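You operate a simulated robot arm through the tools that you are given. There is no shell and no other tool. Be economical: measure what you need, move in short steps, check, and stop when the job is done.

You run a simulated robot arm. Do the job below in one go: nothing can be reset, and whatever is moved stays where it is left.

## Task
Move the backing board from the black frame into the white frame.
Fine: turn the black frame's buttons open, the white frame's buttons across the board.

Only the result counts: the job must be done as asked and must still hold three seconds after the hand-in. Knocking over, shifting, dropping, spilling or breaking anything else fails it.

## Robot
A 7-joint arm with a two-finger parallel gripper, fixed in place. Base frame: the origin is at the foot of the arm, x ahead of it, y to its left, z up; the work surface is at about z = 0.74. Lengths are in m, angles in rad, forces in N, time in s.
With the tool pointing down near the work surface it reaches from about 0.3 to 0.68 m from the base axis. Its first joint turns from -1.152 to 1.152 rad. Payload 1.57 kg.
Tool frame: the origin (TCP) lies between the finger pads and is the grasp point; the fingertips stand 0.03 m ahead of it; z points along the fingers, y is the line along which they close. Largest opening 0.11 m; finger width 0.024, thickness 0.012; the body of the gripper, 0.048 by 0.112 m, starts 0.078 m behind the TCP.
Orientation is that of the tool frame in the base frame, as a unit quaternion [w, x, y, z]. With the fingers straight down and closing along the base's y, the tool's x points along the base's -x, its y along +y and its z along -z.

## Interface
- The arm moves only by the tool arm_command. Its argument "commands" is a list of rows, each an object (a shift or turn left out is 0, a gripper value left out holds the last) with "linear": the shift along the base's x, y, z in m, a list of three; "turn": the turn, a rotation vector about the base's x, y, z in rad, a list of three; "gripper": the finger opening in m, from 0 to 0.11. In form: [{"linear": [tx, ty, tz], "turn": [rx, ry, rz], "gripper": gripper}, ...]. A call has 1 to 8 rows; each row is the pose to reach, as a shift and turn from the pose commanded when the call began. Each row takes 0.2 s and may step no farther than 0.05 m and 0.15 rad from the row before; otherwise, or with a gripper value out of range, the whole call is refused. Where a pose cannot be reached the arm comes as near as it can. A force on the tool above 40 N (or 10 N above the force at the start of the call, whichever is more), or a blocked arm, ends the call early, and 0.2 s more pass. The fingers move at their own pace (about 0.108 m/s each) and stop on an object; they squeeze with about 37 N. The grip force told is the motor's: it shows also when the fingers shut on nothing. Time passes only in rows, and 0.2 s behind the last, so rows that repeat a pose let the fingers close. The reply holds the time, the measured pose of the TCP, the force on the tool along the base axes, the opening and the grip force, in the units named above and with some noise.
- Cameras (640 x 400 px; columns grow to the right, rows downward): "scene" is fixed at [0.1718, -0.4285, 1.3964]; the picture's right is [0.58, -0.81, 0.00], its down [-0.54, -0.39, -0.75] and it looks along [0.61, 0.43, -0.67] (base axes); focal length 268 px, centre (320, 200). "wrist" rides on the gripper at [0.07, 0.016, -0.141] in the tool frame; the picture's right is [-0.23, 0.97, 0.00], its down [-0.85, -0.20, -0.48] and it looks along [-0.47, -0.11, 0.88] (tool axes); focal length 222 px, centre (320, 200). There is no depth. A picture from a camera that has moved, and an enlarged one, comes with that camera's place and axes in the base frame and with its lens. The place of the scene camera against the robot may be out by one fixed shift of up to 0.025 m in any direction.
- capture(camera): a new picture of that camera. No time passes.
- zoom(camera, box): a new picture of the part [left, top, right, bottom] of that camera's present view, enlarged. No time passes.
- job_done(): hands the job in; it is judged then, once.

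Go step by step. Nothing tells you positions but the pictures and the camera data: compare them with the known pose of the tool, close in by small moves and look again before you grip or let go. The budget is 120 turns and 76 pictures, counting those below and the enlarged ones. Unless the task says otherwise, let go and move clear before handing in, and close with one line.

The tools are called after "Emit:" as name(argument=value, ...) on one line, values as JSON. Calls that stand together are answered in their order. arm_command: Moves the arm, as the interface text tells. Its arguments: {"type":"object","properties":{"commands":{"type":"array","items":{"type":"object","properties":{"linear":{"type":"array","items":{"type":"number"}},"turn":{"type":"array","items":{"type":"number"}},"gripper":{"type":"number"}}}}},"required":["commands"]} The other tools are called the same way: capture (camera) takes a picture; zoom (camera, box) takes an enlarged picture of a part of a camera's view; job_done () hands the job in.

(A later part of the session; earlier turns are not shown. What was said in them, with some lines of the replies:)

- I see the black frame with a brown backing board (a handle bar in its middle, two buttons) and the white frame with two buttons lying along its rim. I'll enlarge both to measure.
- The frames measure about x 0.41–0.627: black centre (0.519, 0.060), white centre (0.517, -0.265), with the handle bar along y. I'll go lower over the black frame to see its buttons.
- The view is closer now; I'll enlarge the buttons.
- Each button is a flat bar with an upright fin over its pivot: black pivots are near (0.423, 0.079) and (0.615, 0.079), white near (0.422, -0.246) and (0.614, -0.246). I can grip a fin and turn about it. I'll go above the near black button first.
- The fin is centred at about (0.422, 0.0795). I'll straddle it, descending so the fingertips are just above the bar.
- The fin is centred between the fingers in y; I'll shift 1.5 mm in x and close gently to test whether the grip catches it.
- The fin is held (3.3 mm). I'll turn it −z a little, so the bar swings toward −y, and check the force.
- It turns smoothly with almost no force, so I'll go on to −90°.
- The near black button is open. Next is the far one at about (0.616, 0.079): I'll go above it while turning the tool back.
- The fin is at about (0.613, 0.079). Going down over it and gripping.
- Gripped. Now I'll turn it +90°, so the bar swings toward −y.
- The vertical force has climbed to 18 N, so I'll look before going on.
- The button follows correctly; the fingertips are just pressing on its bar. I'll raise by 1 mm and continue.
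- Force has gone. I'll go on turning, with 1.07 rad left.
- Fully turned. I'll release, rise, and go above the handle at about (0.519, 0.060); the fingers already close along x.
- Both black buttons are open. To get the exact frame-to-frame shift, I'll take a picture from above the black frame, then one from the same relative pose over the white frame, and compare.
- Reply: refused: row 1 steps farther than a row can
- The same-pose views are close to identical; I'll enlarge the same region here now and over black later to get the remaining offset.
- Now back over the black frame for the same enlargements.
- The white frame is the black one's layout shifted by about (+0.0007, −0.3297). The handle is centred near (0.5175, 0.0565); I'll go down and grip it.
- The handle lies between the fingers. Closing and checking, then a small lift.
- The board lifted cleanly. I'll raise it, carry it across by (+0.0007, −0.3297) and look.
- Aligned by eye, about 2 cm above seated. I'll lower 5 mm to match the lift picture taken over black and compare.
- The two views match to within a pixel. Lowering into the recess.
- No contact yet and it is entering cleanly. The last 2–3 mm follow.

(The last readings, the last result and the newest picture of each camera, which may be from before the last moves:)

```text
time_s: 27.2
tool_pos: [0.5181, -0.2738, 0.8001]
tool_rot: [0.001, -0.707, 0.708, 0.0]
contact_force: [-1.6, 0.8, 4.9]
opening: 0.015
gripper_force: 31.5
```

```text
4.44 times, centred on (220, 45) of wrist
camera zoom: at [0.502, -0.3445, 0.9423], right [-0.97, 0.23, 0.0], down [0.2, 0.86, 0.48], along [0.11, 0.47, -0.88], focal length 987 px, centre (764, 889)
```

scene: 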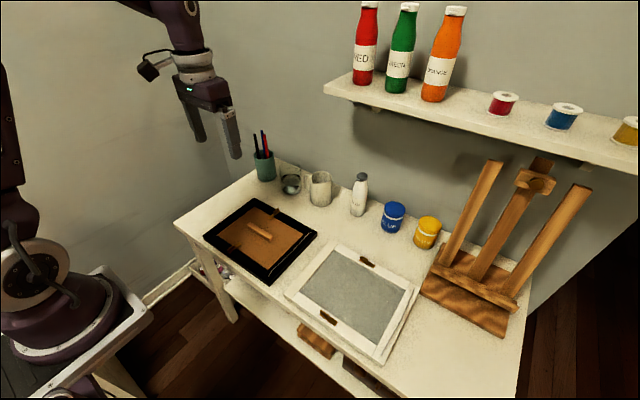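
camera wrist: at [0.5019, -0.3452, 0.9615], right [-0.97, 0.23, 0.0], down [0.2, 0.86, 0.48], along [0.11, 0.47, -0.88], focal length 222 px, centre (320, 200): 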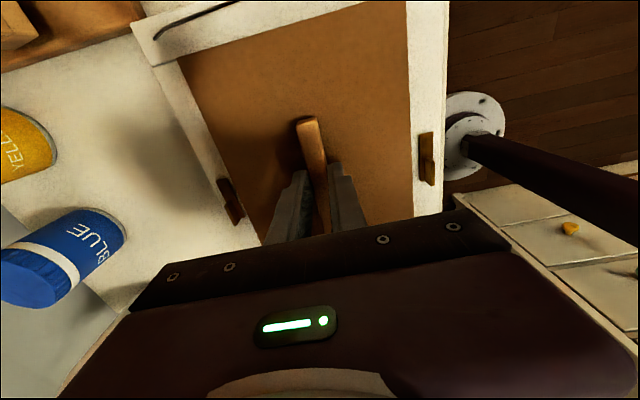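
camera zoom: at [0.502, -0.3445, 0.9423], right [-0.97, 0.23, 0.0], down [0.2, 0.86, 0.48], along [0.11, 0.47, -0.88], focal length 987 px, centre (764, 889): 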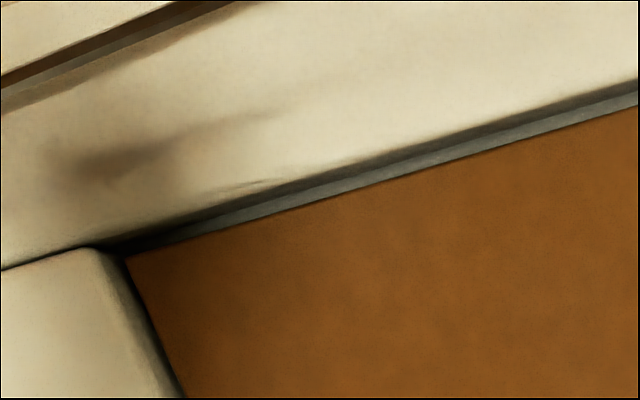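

The board is seated (contact felt at the expected height). I'll release, rise and go above the far white button, expected at (0.614, −0.250), opening the fingers along x.

Emit:
arm_command(commands=[{"gripper": 0.04}, {"gripper": 0.04}, {"linear": [0, 0, 0.03], "gripper": 0.04}, {"linear": [0, 0, 0.06], "gripper": 0.04}, {"linear": [0.045, 0.01, 0.06], "gripper": 0.03}, {"linear": [0.0945, 0.0228, 0.06], "gripper": 0.03}, {"linear": [0.0945, 0.0228, 0.06], "gripper": 0.03}])

Emit:
zoom(camera="wrist", box=[270, 125, 370, 205])

Emit:
zoom(camera="scene", box=[270, 230, 430, 370])

```text
refused: row 6 steps farther than a row can; nothing moved
```

```text
5.00 times, centred on (320, 165) of wrist
camera zoom: at [0.502, -0.3445, 0.9423], right [-0.97, 0.23, 0.0], down [0.2, 0.86, 0.48], along [0.11, 0.47, -0.88], focal length 1111 px, centre (320, 375)
```

zoom: 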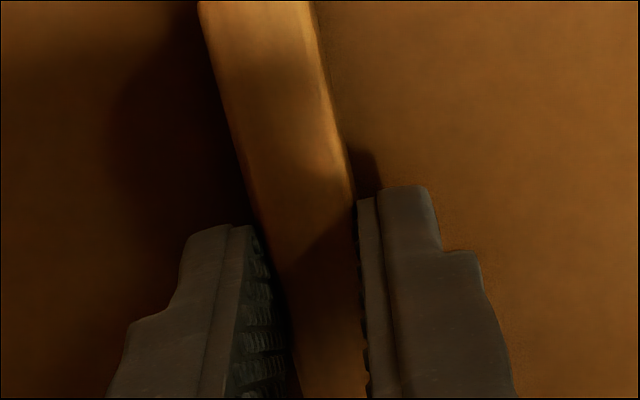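

```text
2.86 times, centred on (350, 300) of scene
camera zoom: at [0.1716, -0.4285, 1.3964], right [0.58, -0.81, 0.0], down [-0.54, -0.39, -0.75], along [0.61, 0.43, -0.67], focal length 767 px, centre (234, -86)
```

zoom: 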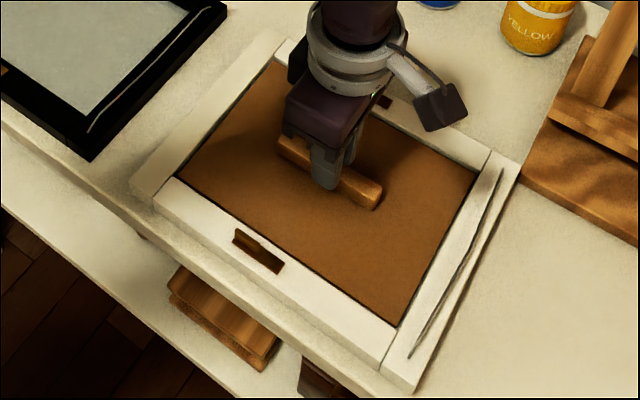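

The step was slightly too long and nothing moved; repeating with smaller steps.

Emit:
arm_command(commands=[{"gripper": 0.04}, {"gripper": 0.04}, {"linear": [0, 0, 0.03], "gripper": 0.04}, {"linear": [0, 0, 0.06], "gripper": 0.04}, {"linear": [0.035, 0.008, 0.06], "gripper": 0.03}, {"linear": [0.07, 0.016, 0.06], "gripper": 0.03}, {"linear": [0.0958, 0.0233, 0.06], "gripper": 0.03}, {"linear": [0.0958, 0.0233, 0.06], "gripper": 0.03}])

Emit:
zoom(camera="wrist", box=[270, 125, 370, 205])

Emit:
capture(camera="scene")

```text
time_s: 29.0
tool_pos: [0.6148, -0.2504, 0.8601]
tool_rot: [0.0, -0.707, 0.707, 0.0]
contact_force: [0.4, 0.3, 0.5]
opening: 0.0299
gripper_force: 0.1
```

```text
5.00 times, centred on (320, 165) of wrist
camera zoom: at [0.5988, -0.3211, 1.0013], right [-0.97, 0.23, 0.0], down [0.2, 0.85, 0.48], along [0.11, 0.47, -0.88], focal length 1111 px, centre (320, 375)
```

zoom: 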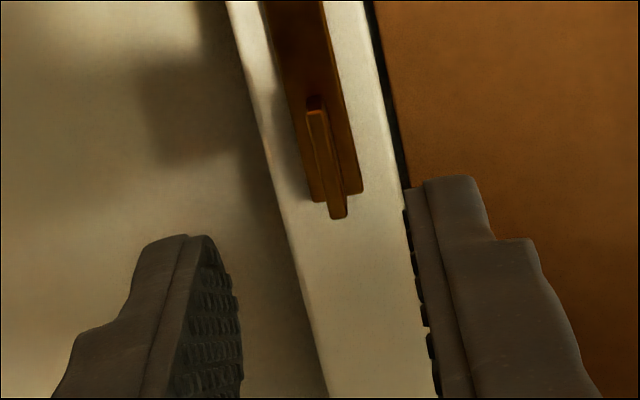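

```text
27 pictures are left
```

scene: 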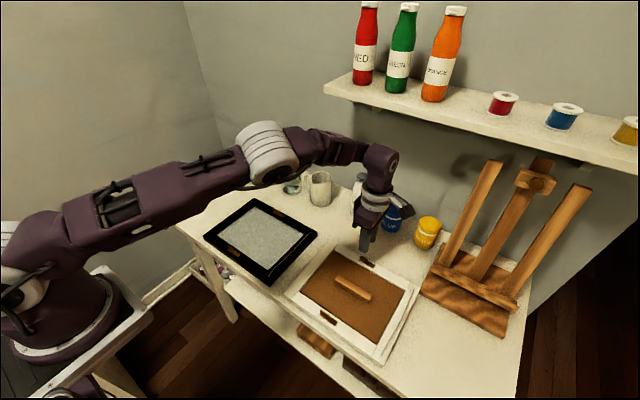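

The far white fin is at about (0.6137, −0.2507), right under the tool. Descending and gripping.

Emit:
arm_command(commands=[{"linear": [-0.0003, -0.0007, -0.03], "gripper": 0.03}, {"linear": [-0.0003, -0.0007, -0.0595], "gripper": 0.03}, {"linear": [-0.0003, -0.0007, -0.0595], "gripper": 0.0}, {"linear": [-0.0003, -0.0007, -0.0595], "gripper": 0.0}])

Emit:
arm_command(commands=[{"turn": [0, 0, -0.1]}, {"turn": [0, 0, -0.2]}, {"turn": [0, 0, -0.3]}])

Emit:
zoom(camera="wrist", box=[260, 100, 380, 200])

```text
time_s: 30.0
tool_pos: [0.6135, -0.2515, 0.8013]
tool_rot: [0.0, 0.707, -0.707, 0.0]
contact_force: [-3.1, 0.9, 4.8]
opening: 0.0037
gripper_force: 24.5
```

```text
time_s: 30.8
tool_pos: [0.6127, -0.2515, 0.7995]
tool_rot: [0.0, -0.592, 0.806, 0.0]
contact_force: [-4.7, 1.7, 3.1]
opening: 0.0036
gripper_force: 24.8
```

```text
4.00 times, centred on (320, 150) of wrist
camera zoom: at [0.5776, -0.3139, 0.9422], right [-0.86, 0.51, 0.0], down [0.44, 0.76, 0.48], along [0.24, 0.41, -0.88], focal length 888 px, centre (320, 400)
```

zoom: 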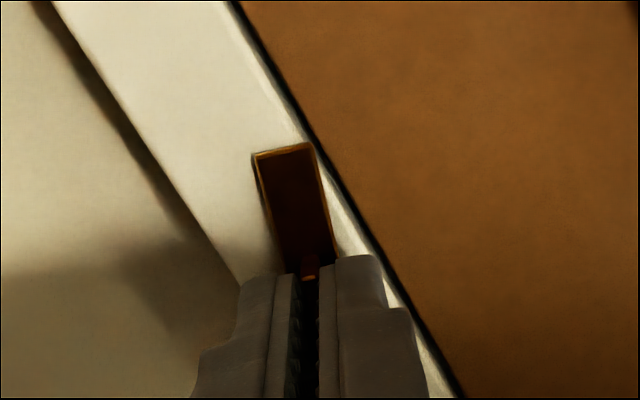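

It turns well toward the board. I'll continue while watching forces.

Emit:
arm_command(commands=[{"turn": [0, 0, -0.14]}, {"turn": [0, 0, -0.28]}, {"turn": [0, 0, -0.42]}, {"turn": [0, 0, -0.56]}])

Emit:
arm_command(commands=[{"turn": [0, 0, -0.14]}, {"turn": [0, 0, -0.28]}, {"turn": [0, 0, -0.42]}, {"turn": [0, 0, -0.56]}, {"turn": [0, 0, -0.711]}])

Emit:
zoom(camera="wrist", box=[260, 100, 380, 200])

```text
time_s: 31.8
tool_pos: [0.6131, -0.2509, 0.8003]
tool_rot: [0.0, -0.347, 0.938, 0.001]
contact_force: [-2.3, 4.5, 0.2]
opening: 0.0036
gripper_force: 24.4
```

```text
time_s: 33.0
tool_pos: [0.6139, -0.251, 0.8008]
tool_rot: [-0.001, 0.001, 1.0, 0.001]
contact_force: [-0.4, 14.9, -0.4]
opening: 0.0034
gripper_force: 24.5
```

```text
4.00 times, centred on (320, 150) of wrist
camera zoom: at [0.5446, -0.2344, 0.9426], right [0.23, 0.97, 0.0], down [0.85, -0.2, 0.48], along [0.47, -0.11, -0.88], focal length 888 px, centre (320, 400)
```

zoom: 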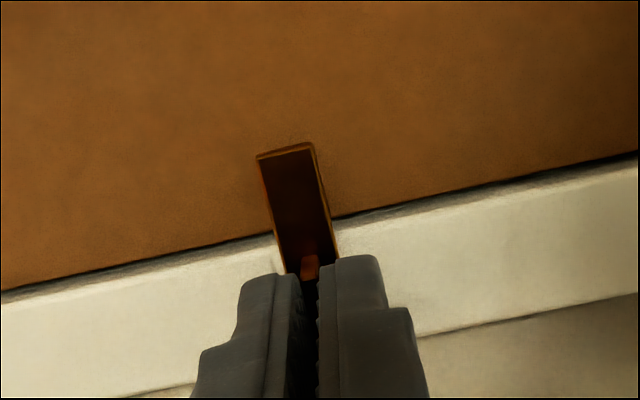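

It now lies across the board at 90°. I'll release, rise, and move to the near white button at about (0.4215, −0.250), turning to −90°.

Emit:
arm_command(commands=[{"gripper": 0.03}, {"gripper": 0.03}, {"linear": [0, 0, 0.03]}, {"linear": [0, 0, 0.07]}, {"linear": [-0.03, 0, 0.075], "turn": [0, 0, -0.13]}, {"linear": [-0.06, 0, 0.075], "turn": [0, 0, -0.27]}, {"linear": [-0.09, 0, 0.075], "turn": [0, 0, -0.41]}, {"linear": [-0.12, 0, 0.075], "turn": [0, 0, -0.55]}])

Emit:
arm_command(commands=[{"linear": [-0.02, 0, 0], "turn": [0, 0, -0.14]}, {"linear": [-0.04, 0, 0], "turn": [0, 0, -0.28]}, {"linear": [-0.06, 0.0007, 0], "turn": [0, 0, -0.42]}, {"linear": [-0.072, 0.0007, 0], "turn": [0, 0, -0.56]}, {"linear": [-0.072, 0.0007, 0], "turn": [0, 0, -0.7]}, {"linear": [-0.072, 0.0007, 0], "turn": [0, 0, -0.84]}, {"linear": [-0.072, 0.0007, 0], "turn": [0, 0, -0.98]}, {"linear": [-0.072, 0.0007, -0.015], "turn": [0, 0, -1.021]}])

Emit:
zoom(camera="wrist", box=[270, 125, 370, 205])

Emit:
zoom(camera="scene", box=[270, 230, 430, 370])

```text
time_s: 34.8
tool_pos: [0.4933, -0.2524, 0.8755]
tool_rot: [0.001, 0.273, 0.962, 0.0]
contact_force: [0.4, 0.6, -0.5]
opening: 0.03
gripper_force: 0.1
```

```text
time_s: 36.6
tool_pos: [0.4211, -0.252, 0.8608]
tool_rot: [0.0, 0.708, 0.707, 0.001]
contact_force: [-0.1, 0.2, -0.2]
opening: 0.0301
gripper_force: 0.0
```

```text
5.00 times, centred on (320, 165) of wrist
camera zoom: at [0.4382, -0.1817, 1.0026], right [0.97, -0.23, 0.0], down [-0.2, -0.85, 0.48], along [-0.11, -0.47, -0.88], focal length 1111 px, centre (320, 375)
```

zoom: 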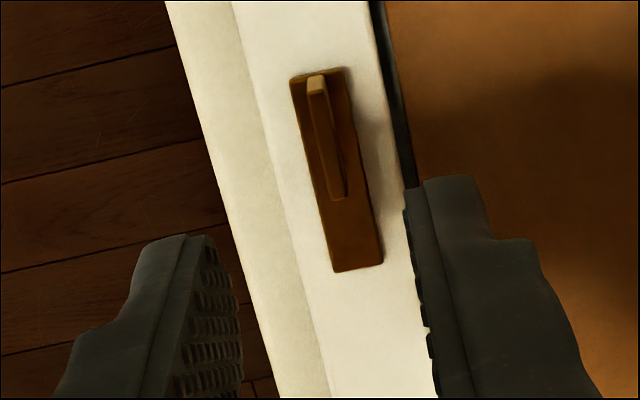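

```text
2.86 times, centred on (350, 300) of scene
camera zoom: at [0.1718, -0.4285, 1.3964], right [0.58, -0.81, 0.0], down [-0.54, -0.39, -0.75], along [0.61, 0.43, -0.67], focal length 767 px, centre (234, -86)
```

zoom: 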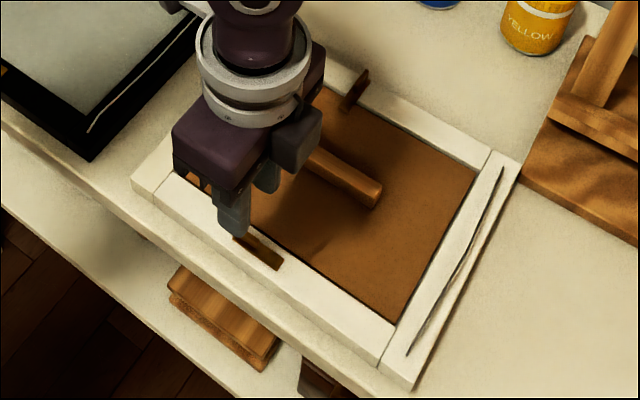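

The near fin is about 1.3 mm in x and 2.5 mm in y off the tool axis. I'll correct this, descend and look before gripping.

Emit:
arm_command(commands=[{"linear": [0.0013, 0.0025, -0.03]}, {"linear": [0.0013, 0.0025, -0.055]}, {"linear": [0.0013, 0.0025, -0.055], "gripper": 0.02}])

Emit:
zoom(camera="wrist", box=[260, 115, 380, 215])

```text
time_s: 37.4
tool_pos: [0.4228, -0.2483, 0.8056]
tool_rot: [0.0, 0.707, 0.707, 0.0]
contact_force: [-0.5, 0.6, -0.9]
opening: 0.0201
gripper_force: 0.0
```

```text
4.00 times, centred on (320, 165) of wrist
camera zoom: at [0.4396, -0.1794, 0.947], right [0.97, -0.23, 0.0], down [-0.2, -0.85, 0.48], along [-0.11, -0.47, -0.88], focal length 888 px, centre (320, 340)
```

zoom: 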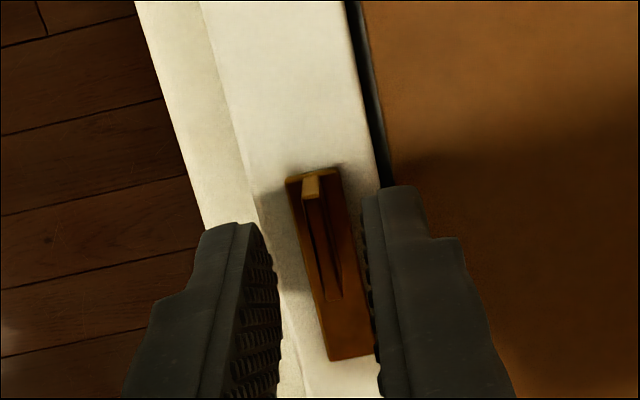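

Well centred. A small correction, then down the last 5 mm, gripping and starting the +90° turn.

Emit:
arm_command(commands=[{"linear": [0.0005, 0, -0.0055], "gripper": 0.02}, {"linear": [0.0005, 0, -0.0055], "gripper": 0.0}, {"linear": [0.0005, 0, -0.0055], "gripper": 0.0}])

Emit:
arm_command(commands=[{"turn": [0, 0, 0.1]}, {"turn": [0, 0, 0.2]}, {"turn": [0, 0, 0.3]}])

Emit:
zoom(camera="wrist", box=[260, 100, 380, 200])

```text
time_s: 38.2
tool_pos: [0.4233, -0.2497, 0.8004]
tool_rot: [0.0, 0.707, 0.707, 0.0]
contact_force: [1.0, 0.9, 2.7]
opening: 0.0037
gripper_force: 24.5
```

```text
time_s: 39.0
tool_pos: [0.4234, -0.2481, 0.7997]
tool_rot: [0.0, 0.593, 0.805, 0.0]
contact_force: [2.2, 0.3, 0.5]
opening: 0.0037
gripper_force: 24.8
```

```text
4.00 times, centred on (320, 150) of wrist
camera zoom: at [0.4187, -0.1775, 0.9417], right [1.0, 0.07, 0.0], down [0.06, -0.88, 0.48], along [0.03, -0.48, -0.88], focal length 888 px, centre (320, 400)
```

zoom: 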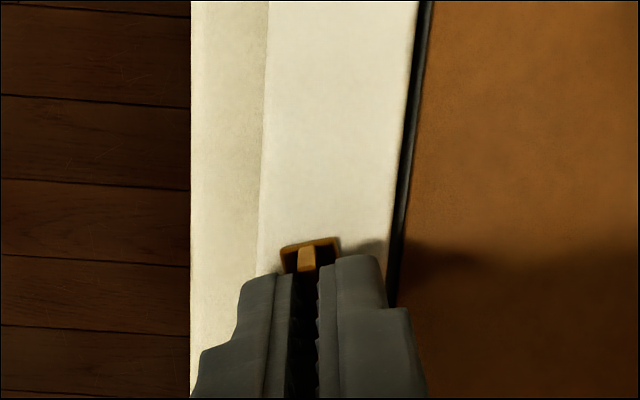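

Gripped and turning with little force. Continuing.

Emit:
arm_command(commands=[{"turn": [0, 0, 0.14]}, {"turn": [0, 0, 0.28]}, {"turn": [0, 0, 0.42]}, {"turn": [0, 0, 0.56]}])

Emit:
arm_command(commands=[{"turn": [0, 0, 0.14]}, {"turn": [0, 0, 0.28]}, {"turn": [0, 0, 0.42]}])

```text
time_s: 40.0
tool_pos: [0.4223, -0.2481, 0.8004]
tool_rot: [0.0, 0.347, 0.938, 0.0]
contact_force: [0.0, -0.6, 0.6]
opening: 0.0036
gripper_force: 25.0
```

```text
time_s: 40.8
tool_pos: [0.4234, -0.2474, 0.8]
tool_rot: [0.0, 0.145, 0.989, 0.001]
contact_force: [-0.7, 0.0, -0.7]
opening: 0.0038
gripper_force: 24.8
```

Emit:
arm_command(commands=[{"turn": [0, 0, 0.14]}, {"turn": [0, 0, 0.291]}, {"turn": [0, 0, 0.291], "gripper": 0.03}, {"turn": [0, 0, 0.291], "gripper": 0.03}, {"turn": [0, 0, 0.291], "linear": [0, 0, 0.03]}, {"turn": [0, 0, 0.291], "linear": [0, 0, 0.07]}, {"turn": [0, 0, 0.291], "linear": [0, 0, 0.115]}, {"turn": [0, 0, 0.291], "linear": [0, 0, 0.16]}])

Emit:
zoom(camera="scene", box=[190, 180, 440, 370])

Emit:
capture(camera="wrist")

```text
refused: row 2 steps farther than a row can; nothing moved
```

```text
2.11 times, centred on (315, 275) of scene
camera zoom: at [0.1718, -0.4286, 1.3964], right [0.58, -0.81, 0.0], down [-0.54, -0.39, -0.75], along [0.61, 0.43, -0.67], focal length 565 px, centre (330, 42)
```

zoom: 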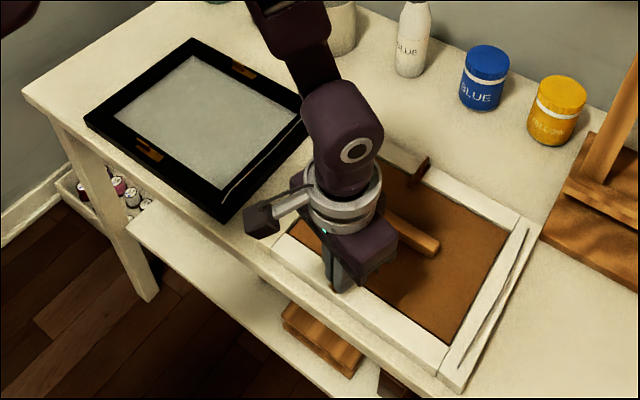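

```text
19 pictures are left
camera wrist: at [0.3617, -0.2135, 0.9419], right [0.5, 0.87, 0.0], down [0.76, -0.44, 0.48], along [0.42, -0.24, -0.88], focal length 222 px, centre (320, 200)
```

wrist: 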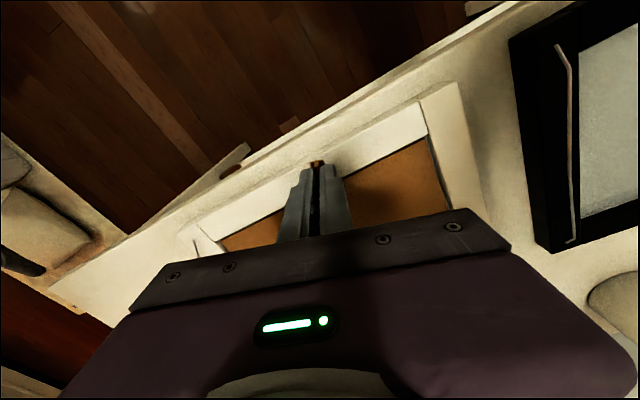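

That call was refused for one step being a hair too big; I'll repeat it with finer steps.

Emit:
arm_command(commands=[{"turn": [0, 0, 0.14]}, {"turn": [0, 0, 0.28]}, {"turn": [0, 0, 0.291]}, {"turn": [0, 0, 0.291], "gripper": 0.03}, {"turn": [0, 0, 0.291], "gripper": 0.03}, {"turn": [0, 0, 0.291], "linear": [0, 0, 0.03]}, {"turn": [0, 0, 0.291], "linear": [0, 0, 0.07]}, {"turn": [0, 0, 0.291], "linear": [0, 0, 0.115]}])

Emit:
arm_command(commands=[{"linear": [0, 0.0, 0.04]}, {"linear": [0, 0.02, 0.08]}, {"linear": [0, 0.06, 0.1]}, {"linear": [0, 0.1, 0.12]}, {"linear": [0, 0.14, 0.14]}])

Emit:
zoom(camera="scene", box=[270, 230, 430, 370])

Emit:
capture(camera="wrist")

```text
time_s: 42.6
tool_pos: [0.4231, -0.247, 0.9155]
tool_rot: [0.0, 0.001, 1.0, 0.0]
contact_force: [0.8, -0.1, 0.2]
opening: 0.0301
gripper_force: 0.0
```

```text
time_s: 43.8
tool_pos: [0.4231, -0.1076, 1.0554]
tool_rot: [0.0, 0.001, 1.0, 0.001]
contact_force: [-0.1, 0.0, -0.1]
opening: 0.03
gripper_force: 0.0
```

```text
2.86 times, centred on (350, 300) of scene
camera zoom: at [0.1717, -0.4286, 1.3964], right [0.58, -0.81, 0.0], down [-0.54, -0.39, -0.75], along [0.61, 0.43, -0.67], focal length 767 px, centre (234, -86)
```

zoom: 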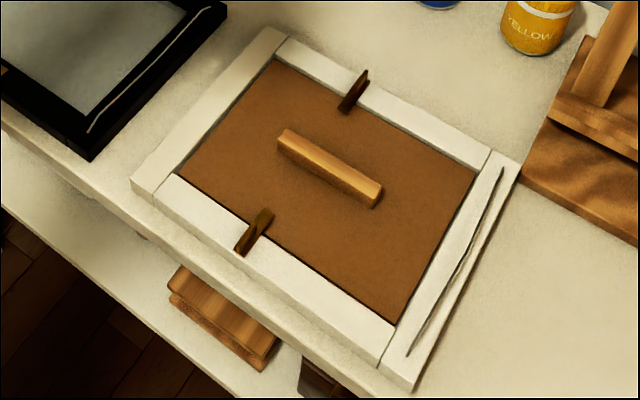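

```text
17 pictures are left
camera wrist: at [0.3538, -0.0924, 1.1967], right [0.23, 0.97, 0.0], down [0.85, -0.2, 0.48], along [0.47, -0.11, -0.88], focal length 222 px, centre (320, 200)
```

wrist: 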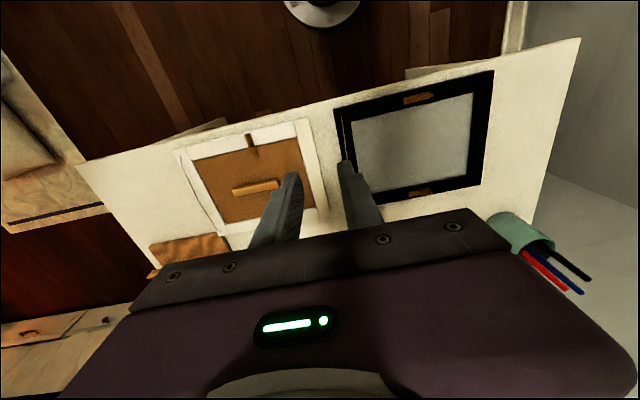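

Both white buttons look to be across the board. A close check of them.

Emit:
zoom(camera="scene", box=[340, 245, 420, 295])

Emit:
zoom(camera="scene", box=[310, 285, 390, 335])

Emit:
zoom(camera="scene", box=[275, 235, 435, 365])

Emit:
zoom(camera="scene", box=[190, 180, 330, 290])

```text
8.00 times, centred on (380, 270) of scene
camera zoom: at [0.1717, -0.4286, 1.3964], right [0.58, -0.81, 0.0], down [-0.54, -0.39, -0.75], along [0.61, 0.43, -0.67], focal length 2147 px, centre (-160, -360)
```

zoom: 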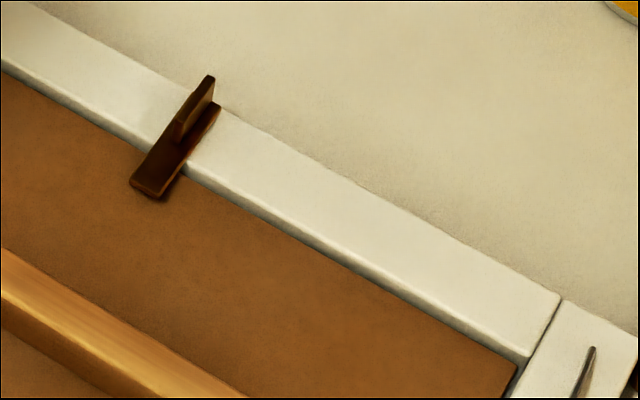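

```text
8.00 times, centred on (350, 310) of scene
camera zoom: at [0.1717, -0.4286, 1.3964], right [0.58, -0.81, 0.0], down [-0.54, -0.39, -0.75], along [0.61, 0.43, -0.67], focal length 2147 px, centre (80, -680)
```

zoom: 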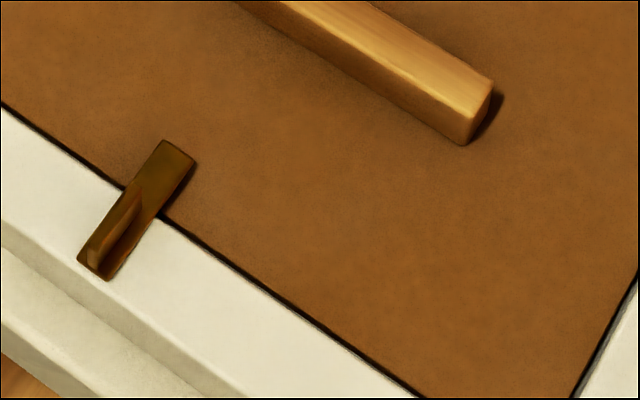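

```text
3.08 times, centred on (355, 300) of scene
camera zoom: at [0.1717, -0.4286, 1.3964], right [0.58, -0.81, 0.0], down [-0.54, -0.39, -0.75], along [0.61, 0.43, -0.67], focal length 826 px, centre (212, -108)
```

zoom: 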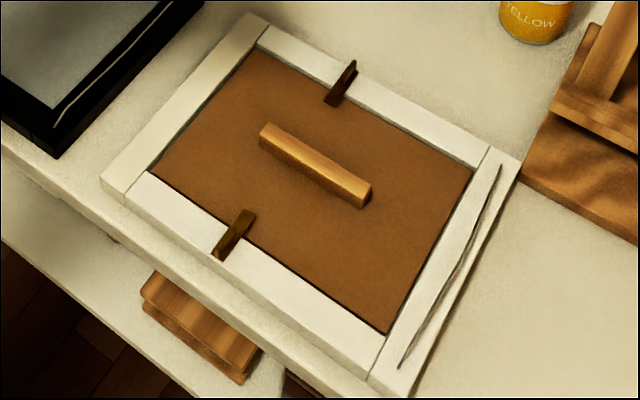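

```text
3.64 times, centred on (260, 235) of scene
camera zoom: at [0.1717, -0.4286, 1.3964], right [0.58, -0.81, 0.0], down [-0.54, -0.39, -0.75], along [0.61, 0.43, -0.67], focal length 976 px, centre (538, 73)
```

zoom: 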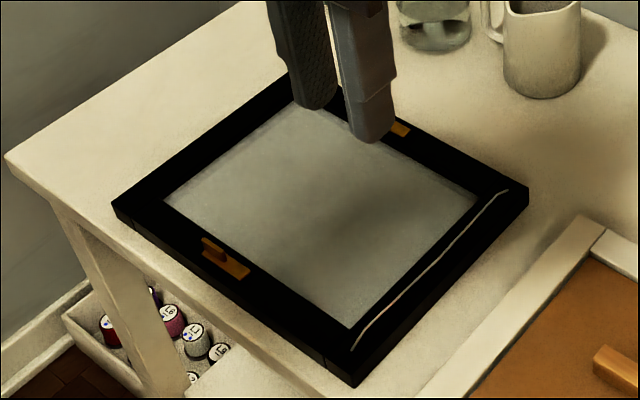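

The board sits in the white frame with both of its buttons across it, and the black frame's buttons are open. Neither frame has visibly moved and the hand is clear, so I'm handing in.

Emit:
job_done()

```text
The job is handed in.
```

The backing board is now in the white frame with both of that frame's buttons turned across it. The black frame is empty with its buttons open, and the job is handed in.
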